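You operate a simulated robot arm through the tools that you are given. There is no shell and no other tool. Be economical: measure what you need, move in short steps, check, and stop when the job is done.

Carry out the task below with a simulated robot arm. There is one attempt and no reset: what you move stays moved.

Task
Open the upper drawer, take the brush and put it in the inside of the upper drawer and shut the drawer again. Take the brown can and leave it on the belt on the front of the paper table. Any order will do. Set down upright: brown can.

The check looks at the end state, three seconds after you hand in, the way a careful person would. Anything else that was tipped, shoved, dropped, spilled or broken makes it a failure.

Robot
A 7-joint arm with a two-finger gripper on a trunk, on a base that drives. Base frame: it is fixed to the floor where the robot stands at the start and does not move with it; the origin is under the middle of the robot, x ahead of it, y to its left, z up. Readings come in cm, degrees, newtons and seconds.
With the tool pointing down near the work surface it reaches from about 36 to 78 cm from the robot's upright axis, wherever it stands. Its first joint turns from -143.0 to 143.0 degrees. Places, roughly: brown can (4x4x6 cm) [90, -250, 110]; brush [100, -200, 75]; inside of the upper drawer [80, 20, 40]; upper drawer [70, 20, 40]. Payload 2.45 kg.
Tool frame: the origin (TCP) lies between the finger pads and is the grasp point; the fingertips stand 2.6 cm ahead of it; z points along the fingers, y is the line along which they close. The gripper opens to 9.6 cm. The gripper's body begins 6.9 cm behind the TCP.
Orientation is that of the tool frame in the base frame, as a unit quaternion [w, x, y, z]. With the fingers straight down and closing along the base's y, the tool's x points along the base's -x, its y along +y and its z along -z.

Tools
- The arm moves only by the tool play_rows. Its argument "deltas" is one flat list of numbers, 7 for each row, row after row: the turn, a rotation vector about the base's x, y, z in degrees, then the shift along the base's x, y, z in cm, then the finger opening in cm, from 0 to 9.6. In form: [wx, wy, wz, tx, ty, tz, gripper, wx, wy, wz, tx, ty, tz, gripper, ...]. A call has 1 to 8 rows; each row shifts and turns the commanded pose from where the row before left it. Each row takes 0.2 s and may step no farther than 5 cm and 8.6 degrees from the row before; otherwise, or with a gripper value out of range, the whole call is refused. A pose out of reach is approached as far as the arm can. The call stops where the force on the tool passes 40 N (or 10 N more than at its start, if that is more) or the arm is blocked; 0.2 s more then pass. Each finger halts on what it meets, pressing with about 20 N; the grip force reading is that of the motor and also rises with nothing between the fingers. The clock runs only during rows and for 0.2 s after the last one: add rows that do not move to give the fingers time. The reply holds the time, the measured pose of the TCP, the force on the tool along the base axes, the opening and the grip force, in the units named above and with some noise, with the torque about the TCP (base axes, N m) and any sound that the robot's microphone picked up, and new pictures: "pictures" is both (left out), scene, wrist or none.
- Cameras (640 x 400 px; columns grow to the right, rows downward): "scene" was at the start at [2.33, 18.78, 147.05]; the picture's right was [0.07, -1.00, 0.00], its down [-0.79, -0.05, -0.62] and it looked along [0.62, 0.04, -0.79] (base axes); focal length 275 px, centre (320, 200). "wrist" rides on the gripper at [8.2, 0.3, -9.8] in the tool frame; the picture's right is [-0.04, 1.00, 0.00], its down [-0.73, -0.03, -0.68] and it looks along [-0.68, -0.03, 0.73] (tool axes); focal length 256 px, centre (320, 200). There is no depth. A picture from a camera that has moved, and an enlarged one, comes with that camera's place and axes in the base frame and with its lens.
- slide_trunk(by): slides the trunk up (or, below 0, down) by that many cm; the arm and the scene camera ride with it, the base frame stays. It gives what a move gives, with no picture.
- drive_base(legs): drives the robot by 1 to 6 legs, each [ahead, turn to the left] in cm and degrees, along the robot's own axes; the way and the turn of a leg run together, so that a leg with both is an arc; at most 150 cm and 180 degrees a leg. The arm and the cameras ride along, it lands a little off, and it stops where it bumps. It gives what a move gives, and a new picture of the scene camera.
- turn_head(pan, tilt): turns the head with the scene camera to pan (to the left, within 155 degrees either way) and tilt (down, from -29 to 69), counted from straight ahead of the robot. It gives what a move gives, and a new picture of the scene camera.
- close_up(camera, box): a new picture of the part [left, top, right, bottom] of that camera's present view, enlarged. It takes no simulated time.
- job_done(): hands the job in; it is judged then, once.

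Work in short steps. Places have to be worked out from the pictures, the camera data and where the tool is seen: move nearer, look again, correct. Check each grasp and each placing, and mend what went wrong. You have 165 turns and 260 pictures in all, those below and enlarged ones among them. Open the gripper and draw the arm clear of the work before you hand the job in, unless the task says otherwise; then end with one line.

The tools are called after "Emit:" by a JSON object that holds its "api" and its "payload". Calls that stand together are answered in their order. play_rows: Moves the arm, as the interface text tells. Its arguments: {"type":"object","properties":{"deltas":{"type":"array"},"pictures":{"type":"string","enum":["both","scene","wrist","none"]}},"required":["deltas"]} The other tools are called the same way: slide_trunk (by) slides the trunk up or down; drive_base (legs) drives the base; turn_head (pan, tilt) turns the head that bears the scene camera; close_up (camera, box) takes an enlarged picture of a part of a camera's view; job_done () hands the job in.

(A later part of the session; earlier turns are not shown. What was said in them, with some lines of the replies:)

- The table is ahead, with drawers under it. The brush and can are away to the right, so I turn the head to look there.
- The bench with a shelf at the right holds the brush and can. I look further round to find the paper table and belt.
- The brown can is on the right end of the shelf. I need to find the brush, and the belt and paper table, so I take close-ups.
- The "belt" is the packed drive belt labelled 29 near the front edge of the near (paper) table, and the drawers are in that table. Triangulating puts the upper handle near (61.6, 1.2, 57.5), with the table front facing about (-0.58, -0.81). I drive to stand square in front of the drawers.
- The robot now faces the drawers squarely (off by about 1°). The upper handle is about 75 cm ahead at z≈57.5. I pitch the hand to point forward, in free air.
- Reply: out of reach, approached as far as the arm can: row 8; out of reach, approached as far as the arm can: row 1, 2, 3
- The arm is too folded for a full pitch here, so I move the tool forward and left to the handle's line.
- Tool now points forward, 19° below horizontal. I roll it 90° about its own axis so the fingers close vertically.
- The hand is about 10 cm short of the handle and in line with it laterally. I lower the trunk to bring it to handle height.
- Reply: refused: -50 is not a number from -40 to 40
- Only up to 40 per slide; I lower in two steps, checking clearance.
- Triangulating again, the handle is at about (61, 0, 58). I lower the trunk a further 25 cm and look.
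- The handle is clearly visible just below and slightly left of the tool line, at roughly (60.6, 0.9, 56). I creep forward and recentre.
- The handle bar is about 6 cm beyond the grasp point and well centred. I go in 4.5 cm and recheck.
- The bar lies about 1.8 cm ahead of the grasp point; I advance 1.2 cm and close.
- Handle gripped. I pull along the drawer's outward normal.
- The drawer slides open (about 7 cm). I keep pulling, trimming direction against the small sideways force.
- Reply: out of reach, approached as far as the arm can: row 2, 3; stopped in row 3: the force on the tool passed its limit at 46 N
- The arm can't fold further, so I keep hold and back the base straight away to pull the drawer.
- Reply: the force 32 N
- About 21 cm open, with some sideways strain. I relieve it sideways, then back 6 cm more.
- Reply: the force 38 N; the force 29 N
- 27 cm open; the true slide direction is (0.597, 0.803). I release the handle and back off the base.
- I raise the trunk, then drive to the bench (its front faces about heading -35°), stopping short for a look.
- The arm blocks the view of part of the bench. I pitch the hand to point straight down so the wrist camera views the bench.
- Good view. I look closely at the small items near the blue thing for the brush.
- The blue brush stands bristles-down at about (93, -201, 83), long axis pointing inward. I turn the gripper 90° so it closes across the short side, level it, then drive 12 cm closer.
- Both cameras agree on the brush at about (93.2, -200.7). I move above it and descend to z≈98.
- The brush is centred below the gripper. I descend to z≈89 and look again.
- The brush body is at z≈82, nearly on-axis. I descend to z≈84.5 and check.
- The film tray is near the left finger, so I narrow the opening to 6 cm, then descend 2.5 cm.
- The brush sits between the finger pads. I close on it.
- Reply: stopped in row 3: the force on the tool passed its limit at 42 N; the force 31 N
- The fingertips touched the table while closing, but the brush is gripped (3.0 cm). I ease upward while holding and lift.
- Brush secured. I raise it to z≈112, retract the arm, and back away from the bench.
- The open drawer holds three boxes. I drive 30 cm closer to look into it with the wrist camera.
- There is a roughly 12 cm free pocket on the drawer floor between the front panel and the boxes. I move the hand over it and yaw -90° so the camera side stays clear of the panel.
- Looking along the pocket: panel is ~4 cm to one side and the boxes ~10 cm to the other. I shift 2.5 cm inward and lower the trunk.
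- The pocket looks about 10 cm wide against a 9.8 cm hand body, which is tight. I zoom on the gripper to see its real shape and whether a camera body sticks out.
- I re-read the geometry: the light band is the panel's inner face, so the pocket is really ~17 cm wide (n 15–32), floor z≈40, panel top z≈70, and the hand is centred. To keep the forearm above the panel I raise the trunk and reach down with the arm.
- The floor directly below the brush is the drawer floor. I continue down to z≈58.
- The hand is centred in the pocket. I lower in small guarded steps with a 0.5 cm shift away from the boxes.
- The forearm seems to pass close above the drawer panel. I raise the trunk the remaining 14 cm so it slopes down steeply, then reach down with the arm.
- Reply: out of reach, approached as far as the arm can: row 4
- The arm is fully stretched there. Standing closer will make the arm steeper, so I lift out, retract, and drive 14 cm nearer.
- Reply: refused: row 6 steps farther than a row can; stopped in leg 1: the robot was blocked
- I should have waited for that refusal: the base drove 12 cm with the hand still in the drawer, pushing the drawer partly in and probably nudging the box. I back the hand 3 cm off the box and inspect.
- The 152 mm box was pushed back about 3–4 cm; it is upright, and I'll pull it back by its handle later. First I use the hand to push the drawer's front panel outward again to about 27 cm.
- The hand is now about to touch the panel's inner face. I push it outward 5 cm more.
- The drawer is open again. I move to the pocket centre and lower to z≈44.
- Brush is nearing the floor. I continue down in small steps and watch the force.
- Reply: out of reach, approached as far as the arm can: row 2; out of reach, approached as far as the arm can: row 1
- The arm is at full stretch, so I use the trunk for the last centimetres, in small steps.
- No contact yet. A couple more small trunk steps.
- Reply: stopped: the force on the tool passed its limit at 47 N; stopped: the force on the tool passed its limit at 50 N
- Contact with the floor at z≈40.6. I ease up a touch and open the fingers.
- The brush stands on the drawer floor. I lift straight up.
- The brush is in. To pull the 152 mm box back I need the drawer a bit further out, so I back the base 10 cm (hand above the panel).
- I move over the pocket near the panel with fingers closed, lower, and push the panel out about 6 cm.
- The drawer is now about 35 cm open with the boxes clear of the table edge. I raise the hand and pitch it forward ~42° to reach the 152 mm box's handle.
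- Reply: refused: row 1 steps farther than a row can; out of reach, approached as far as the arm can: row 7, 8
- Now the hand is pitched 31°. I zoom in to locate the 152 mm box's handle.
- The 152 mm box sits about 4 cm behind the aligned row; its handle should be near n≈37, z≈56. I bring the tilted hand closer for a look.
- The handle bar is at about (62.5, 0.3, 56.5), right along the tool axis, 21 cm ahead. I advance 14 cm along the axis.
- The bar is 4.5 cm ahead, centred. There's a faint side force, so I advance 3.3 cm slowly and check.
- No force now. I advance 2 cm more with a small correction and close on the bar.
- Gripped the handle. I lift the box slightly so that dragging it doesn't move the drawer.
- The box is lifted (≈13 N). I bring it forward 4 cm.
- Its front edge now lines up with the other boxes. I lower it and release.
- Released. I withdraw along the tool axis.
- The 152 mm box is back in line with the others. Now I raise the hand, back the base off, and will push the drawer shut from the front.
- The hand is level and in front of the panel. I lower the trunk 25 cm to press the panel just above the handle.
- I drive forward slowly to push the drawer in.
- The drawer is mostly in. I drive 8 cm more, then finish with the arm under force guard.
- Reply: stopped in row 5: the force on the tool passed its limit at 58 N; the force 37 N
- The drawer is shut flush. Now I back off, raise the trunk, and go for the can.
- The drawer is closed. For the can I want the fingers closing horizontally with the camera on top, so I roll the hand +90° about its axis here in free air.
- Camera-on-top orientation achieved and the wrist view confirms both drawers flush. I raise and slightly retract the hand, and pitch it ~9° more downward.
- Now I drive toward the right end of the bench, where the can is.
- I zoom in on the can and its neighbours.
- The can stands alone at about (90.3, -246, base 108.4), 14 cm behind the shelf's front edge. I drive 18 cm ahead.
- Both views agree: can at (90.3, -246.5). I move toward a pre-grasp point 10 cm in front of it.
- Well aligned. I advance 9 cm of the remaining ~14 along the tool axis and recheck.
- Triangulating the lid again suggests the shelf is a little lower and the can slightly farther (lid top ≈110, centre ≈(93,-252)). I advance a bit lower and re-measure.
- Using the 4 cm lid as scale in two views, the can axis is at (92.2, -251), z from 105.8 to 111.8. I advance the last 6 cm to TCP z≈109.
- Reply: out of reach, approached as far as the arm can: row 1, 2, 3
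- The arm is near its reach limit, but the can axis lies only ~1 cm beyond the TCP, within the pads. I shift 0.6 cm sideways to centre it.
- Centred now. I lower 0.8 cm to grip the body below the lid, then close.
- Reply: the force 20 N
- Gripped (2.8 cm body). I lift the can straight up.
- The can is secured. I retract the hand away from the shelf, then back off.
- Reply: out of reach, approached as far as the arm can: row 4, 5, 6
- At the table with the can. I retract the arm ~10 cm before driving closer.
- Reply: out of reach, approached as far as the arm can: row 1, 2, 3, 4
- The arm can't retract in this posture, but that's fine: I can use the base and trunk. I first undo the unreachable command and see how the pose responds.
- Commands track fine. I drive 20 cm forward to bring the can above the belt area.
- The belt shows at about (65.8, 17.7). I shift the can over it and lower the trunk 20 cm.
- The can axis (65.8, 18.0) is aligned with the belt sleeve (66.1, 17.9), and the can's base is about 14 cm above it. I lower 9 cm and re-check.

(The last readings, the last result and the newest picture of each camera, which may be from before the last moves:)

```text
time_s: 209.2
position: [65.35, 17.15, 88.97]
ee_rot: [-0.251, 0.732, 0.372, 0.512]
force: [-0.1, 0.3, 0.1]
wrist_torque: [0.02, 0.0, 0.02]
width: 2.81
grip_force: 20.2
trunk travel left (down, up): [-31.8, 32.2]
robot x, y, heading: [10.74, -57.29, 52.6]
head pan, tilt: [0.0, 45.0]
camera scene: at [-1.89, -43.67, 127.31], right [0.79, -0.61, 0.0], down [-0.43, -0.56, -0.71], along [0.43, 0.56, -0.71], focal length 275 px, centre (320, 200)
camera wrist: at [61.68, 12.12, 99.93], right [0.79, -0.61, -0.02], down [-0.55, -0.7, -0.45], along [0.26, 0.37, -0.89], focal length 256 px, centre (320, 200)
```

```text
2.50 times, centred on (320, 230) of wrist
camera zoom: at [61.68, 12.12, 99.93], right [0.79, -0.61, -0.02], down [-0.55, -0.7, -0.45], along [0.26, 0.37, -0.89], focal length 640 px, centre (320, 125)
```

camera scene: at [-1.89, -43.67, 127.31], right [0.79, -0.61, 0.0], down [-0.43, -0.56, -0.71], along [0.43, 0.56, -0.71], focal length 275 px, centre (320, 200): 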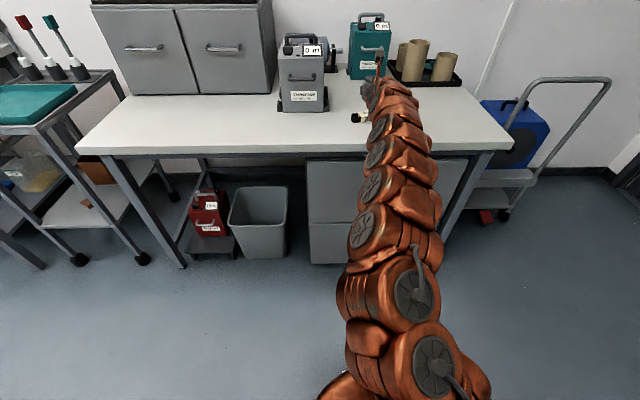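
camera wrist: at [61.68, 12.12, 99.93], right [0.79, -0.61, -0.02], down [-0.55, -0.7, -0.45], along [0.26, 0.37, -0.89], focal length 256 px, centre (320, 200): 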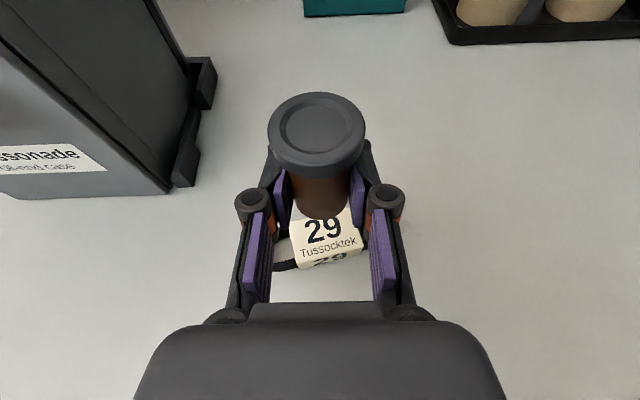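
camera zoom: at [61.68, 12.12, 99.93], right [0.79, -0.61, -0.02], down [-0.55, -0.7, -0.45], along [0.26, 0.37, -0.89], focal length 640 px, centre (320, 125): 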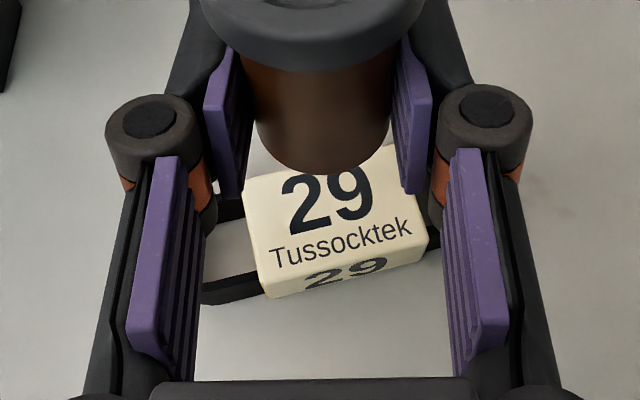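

The sleeve's flat top lies under the can; its top looks to be near z≈78. I nudge 0.4 cm, lower 5 cm and check from closer.

Emit:
{"api": "play_rows", "payload": {"deltas": [0, 0, 0, 0.3, 0.2, 0, 1.5], "pictures": "none"}}

Emit:
{"api": "slide_trunk", "payload": {"by": -5}}

Emit:
{"api": "close_up", "payload": {"camera": "wrist", "box": [240, 150, 400, 310]}}

Emit:
{"api": "close_up", "payload": {"camera": "scene", "box": [300, 40, 420, 140]}}

```text
time_s: 209.6
position: [65.56, 17.39, 88.81]
ee_rot: [-0.251, 0.733, 0.372, 0.511]
force: [-0.5, -0.5, 0.0]
wrist_torque: [0.04, 0.01, 0.0]
width: 2.82
grip_force: 19.9
trunk travel left (down, up): [-31.8, 32.2]
robot x, y, heading: [10.96, -57.04, 52.5]
head pan, tilt: [0.0, 45.0]
```

```text
time_s: 210.5
position: [65.63, 17.26, 83.9]
ee_rot: [-0.251, 0.733, 0.372, 0.512]
force: [0.4, -0.1, -0.1]
wrist_torque: [0.01, 0.0, 0.01]
width: 2.81
grip_force: 20.1
trunk travel left (down, up): [-26.8, 37.2]
robot x, y, heading: [11.31, -57.39, 52.7]
head pan, tilt: [0.0, 45.0]
```

```text
2.50 times, centred on (320, 230) of wrist
camera zoom: at [61.96, 12.3, 94.93], right [0.79, -0.61, -0.02], down [-0.55, -0.7, -0.45], along [0.26, 0.37, -0.89], focal length 640 px, centre (320, 125)
```

zoom: 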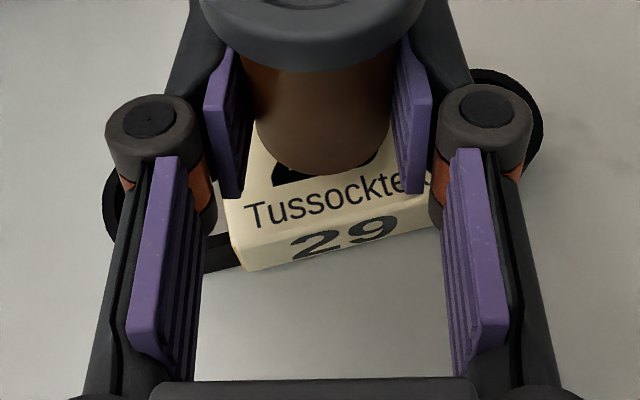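

```text
4.00 times, centred on (360, 90) of scene
camera zoom: at [-1.89, -43.67, 122.31], right [0.79, -0.61, 0.0], down [-0.43, -0.56, -0.71], along [0.43, 0.56, -0.71], focal length 1102 px, centre (160, 640)
```

zoom: 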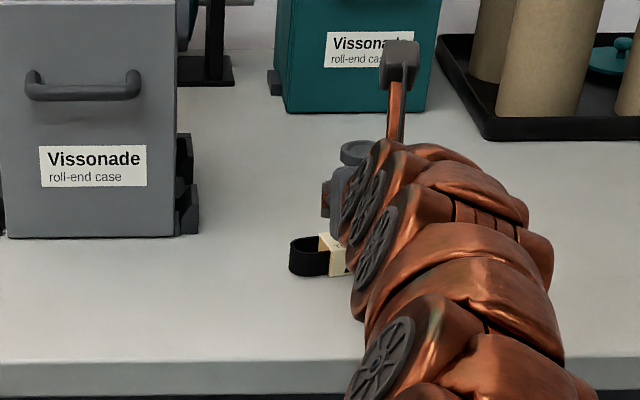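

The sleeve's top (about 6 × 4 cm, z≈77) is centred ~0.9 cm further inward. I shift there and check again.

Emit:
{"api": "play_rows", "payload": {"deltas": [0, 0, 0, 0.4, 0.75, 0, 1.5, 0, 0, 0, 0, 0, 0, 1.5], "pictures": "none"}}

Emit:
{"api": "slide_trunk", "payload": {"by": -2}}

Emit:
{"api": "close_up", "payload": {"camera": "wrist", "box": [220, 130, 420, 310]}}

```text
time_s: 211.1
position: [65.87, 18.07, 84.02]
ee_rot: [-0.25, 0.733, 0.372, 0.512]
force: [0.2, -1.6, 0.6]
wrist_torque: [-0.03, 0.05, 0.02]
width: 2.78
grip_force: 19.9
trunk travel left (down, up): [-26.8, 37.2]
robot x, y, heading: [10.97, -57.73, 52.4]
head pan, tilt: [0.0, 45.0]
```

```text
time_s: 211.8
position: [66.03, 18.11, 82.23]
ee_rot: [-0.252, 0.731, 0.371, 0.515]
force: [2.3, 2.2, 19.6]
wrist_torque: [0.16, -0.03, 0.03]
width: 2.8
grip_force: 19.9
trunk travel left (down, up): [-24.8, 39.2]
robot x, y, heading: [10.99, -57.06, 52.9]
head pan, tilt: [0.0, 45.0]
```

```text
2.22 times, centred on (320, 220) of wrist
camera zoom: at [62.29, 12.97, 93.31], right [0.79, -0.61, -0.02], down [-0.55, -0.7, -0.46], along [0.26, 0.37, -0.89], focal length 569 px, centre (320, 156)
```

zoom: 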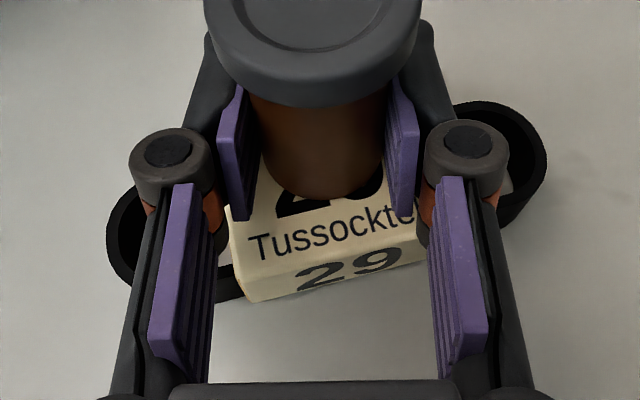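

Contact: the can touched the belt top at TCP z≈82.2, so the belt top is ≈79, and the can sits ~1.1 cm too far inward. I lift 1 cm, shift back and lower again.

Emit:
{"api": "slide_trunk", "payload": {"by": 1.2}}

Emit:
{"api": "play_rows", "payload": {"deltas": [0, 0, 0, -0.65, -0.85, 0, 1.5, 0, 0, 0, 0, 0, 0, 1.5], "pictures": "none"}}

Emit:
{"api": "close_up", "payload": {"camera": "wrist", "box": [220, 130, 420, 310]}}

```text
time_s: 212.4
position: [66.02, 18.2, 82.91]
ee_rot: [-0.25, 0.733, 0.371, 0.512]
force: [-0.5, -0.1, 0.4]
wrist_torque: [-0.02, 0.02, -0.02]
width: 2.79
grip_force: 20.1
trunk travel left (down, up): [-26.0, 38.0]
robot x, y, heading: [10.83, -57.5, 52.4]
head pan, tilt: [0.0, 45.0]
```

```text
time_s: 213.0
position: [65.35, 17.22, 83.07]
ee_rot: [-0.25, 0.733, 0.372, 0.512]
force: [0.1, -0.7, 0.3]
wrist_torque: [-0.03, -0.01, 0.01]
width: 2.81
grip_force: 20.2
trunk travel left (down, up): [-26.0, 38.0]
robot x, y, heading: [10.9, -57.38, 52.4]
head pan, tilt: [0.0, 45.0]
```

```text
2.22 times, centred on (320, 220) of wrist
camera zoom: at [61.67, 12.21, 94.11], right [0.79, -0.61, -0.02], down [-0.55, -0.7, -0.45], along [0.26, 0.37, -0.89], focal length 569 px, centre (320, 156)
```

zoom: 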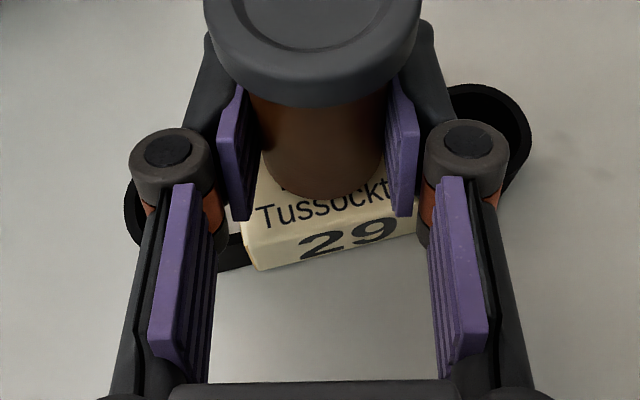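

The can is now well placed over the sleeve (base ~2.8 cm, sleeve top ~5.6 × 3.7 cm). I lower in small steps to contact.

Emit:
{"api": "slide_trunk", "payload": {"by": -0.6}}

Emit:
{"api": "slide_trunk", "payload": {"by": -0.3}}

```text
time_s: 213.5
position: [65.26, 17.3, 82.46]
ee_rot: [-0.25, 0.733, 0.372, 0.512]
force: [-0.3, 0.2, -0.2]
wrist_torque: [-0.01, -0.01, 0.04]
width: 2.82
grip_force: 19.8
trunk travel left (down, up): [-25.4, 38.6]
robot x, y, heading: [10.58, -57.52, 52.8]
head pan, tilt: [0.0, 45.0]
```

```text
time_s: 214.1
position: [65.37, 17.2, 82.4]
ee_rot: [-0.251, 0.732, 0.371, 0.513]
force: [1.8, 2.6, 10.6]
wrist_torque: [0.22, -0.22, 0.02]
width: 2.83
grip_force: 19.6
trunk travel left (down, up): [-25.1, 38.9]
robot x, y, heading: [10.66, -57.25, 52.7]
head pan, tilt: [0.0, 45.0]
```

Contact at ~10 N. I check the view, then release.

Emit:
{"api": "close_up", "payload": {"camera": "wrist", "box": [220, 130, 420, 310]}}

```text
2.22 times, centred on (320, 220) of wrist
camera zoom: at [61.65, 12.18, 93.41], right [0.79, -0.61, -0.02], down [-0.55, -0.7, -0.45], along [0.26, 0.37, -0.89], focal length 569 px, centre (320, 156)
```

zoom: 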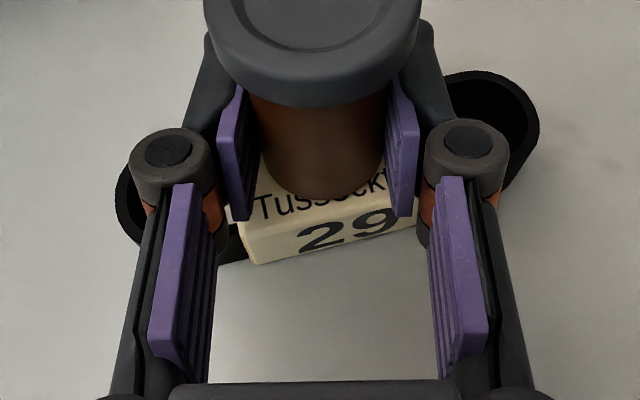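

The base rests fully on the sleeve. I open the fingers gently.

Emit:
{"api": "play_rows", "payload": {"deltas": [0, 0, 0, 0, 0, 0, 3.3, 0, 0, 0, 0, 0, 0, 4, 0, 0, 0, 0, 0, 0, 5, 0, 0, 0, 0, 0, 0, 6, 0, 0, 0, 0, 0, 0, 6], "pictures": "wrist"}}

Emit:
{"api": "close_up", "payload": {"camera": "wrist", "box": [220, 80, 420, 310]}}

```text
time_s: 215.3
position: [65.44, 17.26, 82.24]
ee_rot: [-0.251, 0.732, 0.372, 0.512]
force: [-1.6, 1.4, 7.0]
wrist_torque: [-0.01, -0.25, 0.01]
width: 6.12
grip_force: 0.0
trunk travel left (down, up): [-25.1, 38.9]
robot x, y, heading: [10.87, -57.37, 52.6]
head pan, tilt: [0.0, 45.0]
camera wrist: at [61.68, 12.18, 93.21], right [0.79, -0.61, -0.02], down [-0.55, -0.7, -0.45], along [0.26, 0.37, -0.89], focal length 256 px, centre (320, 200)
```

wrist: 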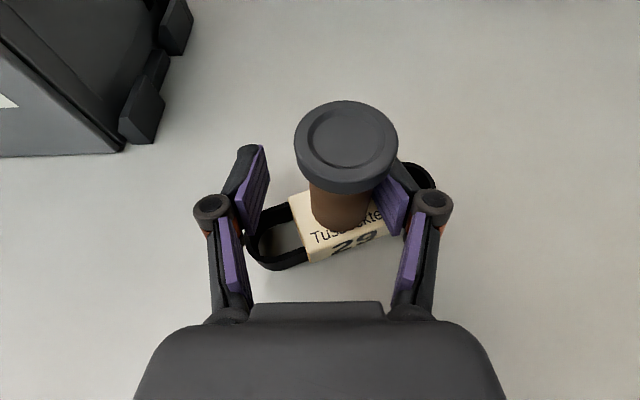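

```text
1.74 times, centred on (320, 195) of wrist
camera zoom: at [61.68, 12.18, 93.21], right [0.79, -0.61, -0.02], down [-0.55, -0.7, -0.45], along [0.26, 0.37, -0.89], focal length 445 px, centre (320, 209)
```

zoom: 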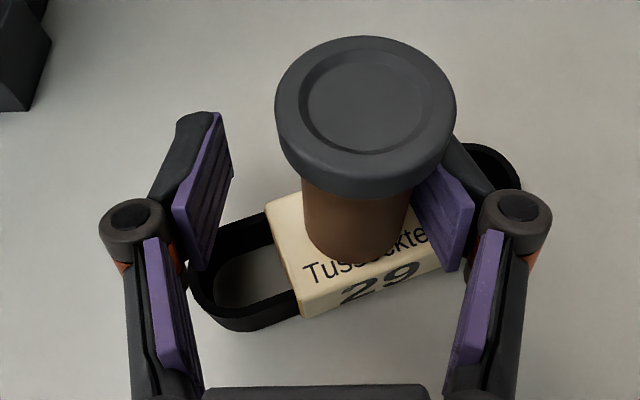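

The can stands upright, but the fingertips pressed the belt and nudged it a little while opening; the right finger is next to the can. I raise 0.5 cm, and move the hand 1 cm right to centre around the can.

Emit:
{"api": "slide_trunk", "payload": {"by": 0.5}}

Emit:
{"api": "play_rows", "payload": {"deltas": [0, 0, 0, 0.4, -0.3, 0, 6.5, 0, 0, 0, 0.4, -0.3, 0, 7, 0, 0, 0, 0.2, -0.15, 0, 7.5], "pictures": "wrist"}}

```text
time_s: 215.8
position: [65.33, 17.3, 82.63]
ee_rot: [-0.25, 0.733, 0.372, 0.511]
force: [0.3, -0.4, 0.4]
wrist_torque: [0.03, 0.01, -0.03]
width: 5.98
grip_force: 0.0
trunk travel left (down, up): [-25.6, 38.4]
robot x, y, heading: [10.85, -57.65, 52.8]
head pan, tilt: [0.0, 45.0]
```

```text
time_s: 216.6
position: [66.39, 16.59, 82.65]
ee_rot: [-0.25, 0.732, 0.372, 0.513]
force: [-0.2, 0.1, 0.3]
wrist_torque: [0.0, -0.03, 0.0]
width: 7.51
grip_force: 0.1
trunk travel left (down, up): [-25.6, 38.4]
robot x, y, heading: [10.58, -57.39, 52.5]
head pan, tilt: [0.0, 45.0]
camera wrist: at [62.64, 11.5, 93.68], right [0.79, -0.61, -0.02], down [-0.55, -0.7, -0.45], along [0.26, 0.37, -0.89], focal length 256 px, centre (320, 200)
```

wrist: 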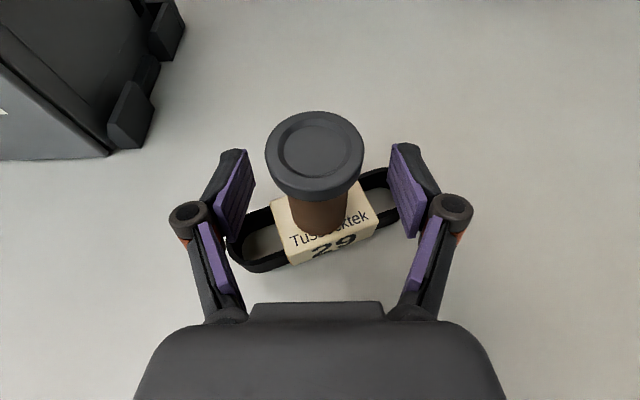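

The can stands upright, centred on the belt's sleeve, with the fingers clear. I raise straight up.

Emit:
{"api": "slide_trunk", "payload": {"by": 3}}

Emit:
{"api": "slide_trunk", "payload": {"by": 15}}

Emit:
{"api": "play_rows", "payload": {"deltas": [0, 0, 0, 0, 0, 0, 7.5], "pictures": "wrist"}}

Emit:
{"api": "close_up", "payload": {"camera": "wrist", "box": [220, 130, 420, 310]}}

```text
time_s: 217.3
position: [66.3, 16.63, 85.54]
ee_rot: [-0.25, 0.733, 0.372, 0.512]
force: [0.5, 0.7, -0.1]
wrist_torque: [-0.06, -0.01, -0.01]
width: 7.5
grip_force: 0.0
trunk travel left (down, up): [-28.6, 35.4]
robot x, y, heading: [10.91, -57.39, 52.4]
head pan, tilt: [0.0, 45.0]
```

```text
time_s: 219.1
position: [66.31, 16.64, 100.62]
ee_rot: [-0.25, 0.733, 0.372, 0.512]
force: [-0.7, 0.4, 0.1]
wrist_torque: [0.01, 0.02, 0.0]
width: 7.51
grip_force: 0.2
trunk travel left (down, up): [-43.6, 20.4]
robot x, y, heading: [10.64, -57.43, 52.8]
head pan, tilt: [0.0, 45.0]
```

```text
time_s: 219.5
position: [66.27, 16.64, 100.56]
ee_rot: [-0.25, 0.732, 0.371, 0.513]
force: [0.2, 0.3, 0.3]
wrist_torque: [0.0, 0.0, 0.0]
width: 7.51
grip_force: 0.1
trunk travel left (down, up): [-43.6, 20.4]
robot x, y, heading: [10.62, -57.67, 52.7]
head pan, tilt: [0.0, 45.0]
camera wrist: at [62.65, 11.48, 111.7], right [0.79, -0.61, -0.02], down [-0.55, -0.7, -0.45], along [0.26, 0.37, -0.89], focal length 256 px, centre (320, 200)
```

wrist: 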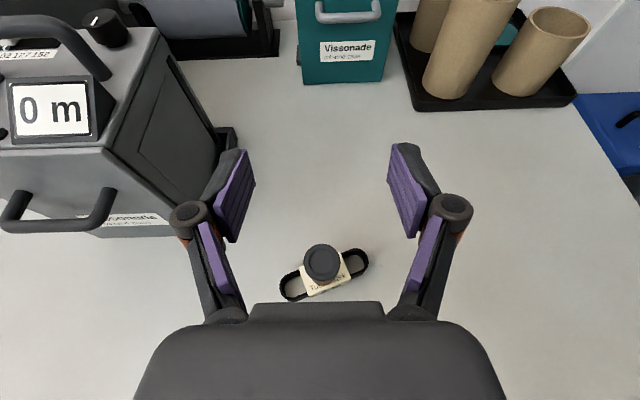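

```text
2.22 times, centred on (320, 220) of wrist
camera zoom: at [62.65, 11.48, 111.7], right [0.79, -0.61, -0.02], down [-0.55, -0.7, -0.45], along [0.26, 0.37, -0.89], focal length 569 px, centre (320, 156)
```

zoom: 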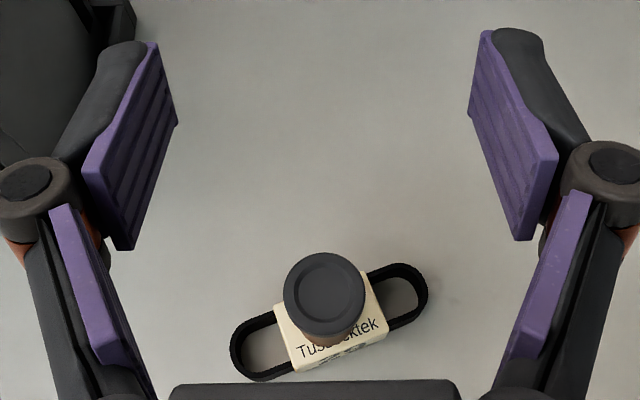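

The can is upright on the belt. I back the robot clear and take a final look.

Emit:
{"api": "drive_base", "payload": {"legs": [[-45, 0]]}}

Emit:
{"api": "play_rows", "payload": {"deltas": [0, 0, 0, 0, 0, 0, 7.5], "pictures": "wrist"}}

Emit:
{"api": "close_up", "payload": {"camera": "scene", "box": [260, 60, 460, 260]}}

```text
time_s: 222.2
position: [39.0, -19.39, 100.59]
ee_rot: [-0.25, 0.733, 0.371, 0.513]
force: [0.1, 0.4, -0.2]
wrist_torque: [0.01, 0.03, 0.01]
width: 7.51
grip_force: 0.0
trunk travel left (down, up): [-43.6, 20.4]
robot x, y, heading: [-16.44, -93.27, 52.7]
head pan, tilt: [0.0, 45.0]
camera scene: at [-29.27, -79.46, 139.11], right [0.79, -0.61, 0.0], down [-0.43, -0.56, -0.71], along [0.43, 0.56, -0.71], focal length 275 px, centre (320, 200)
```

scene: 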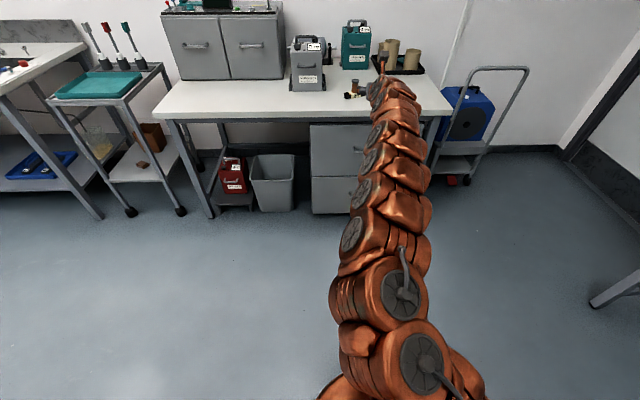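

```text
time_s: 222.6
position: [39.08, -19.39, 100.65]
ee_rot: [-0.25, 0.733, 0.372, 0.512]
force: [0.2, 0.4, -0.1]
wrist_torque: [0.01, 0.0, -0.01]
width: 7.48
grip_force: 0.0
trunk travel left (down, up): [-43.6, 20.4]
robot x, y, heading: [-16.58, -92.88, 52.6]
head pan, tilt: [0.0, 45.0]
camera wrist: at [35.38, -24.43, 111.69], right [0.79, -0.61, -0.02], down [-0.55, -0.7, -0.45], along [0.26, 0.37, -0.89], focal length 256 px, centre (320, 200)
```

wrist: 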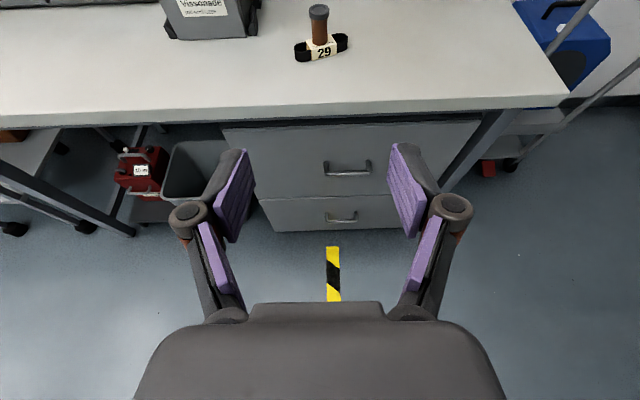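

```text
2.00 times, centred on (360, 160) of scene
camera zoom: at [-29.27, -79.45, 139.11], right [0.79, -0.61, 0.0], down [-0.43, -0.56, -0.71], along [0.43, 0.56, -0.71], focal length 551 px, centre (240, 280)
```

zoom: 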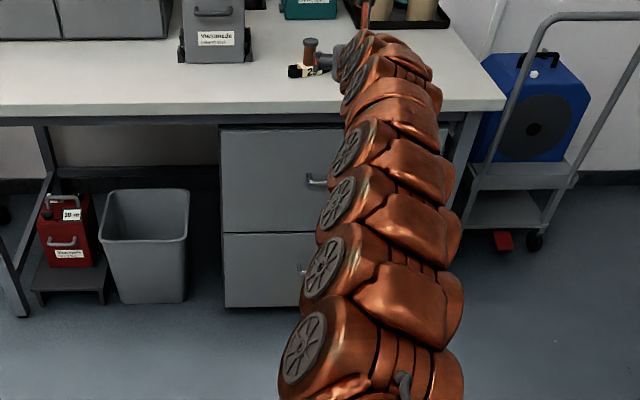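

The can stands upright on the belt, both drawers are flush, and the arm is clear with the gripper open. I hand in.

Emit:
{"api": "job_done", "payload": {}}

```text
The job is handed in.
```

The brush is in the upper drawer and the drawer is shut; the brown can stands upright on the belt. Along the way I knocked the 152 mm box in the drawer back about 4 cm and returned it to within about half a centimetre of the row. I also shifted the belt by about a centimetre or less when letting go of the can.
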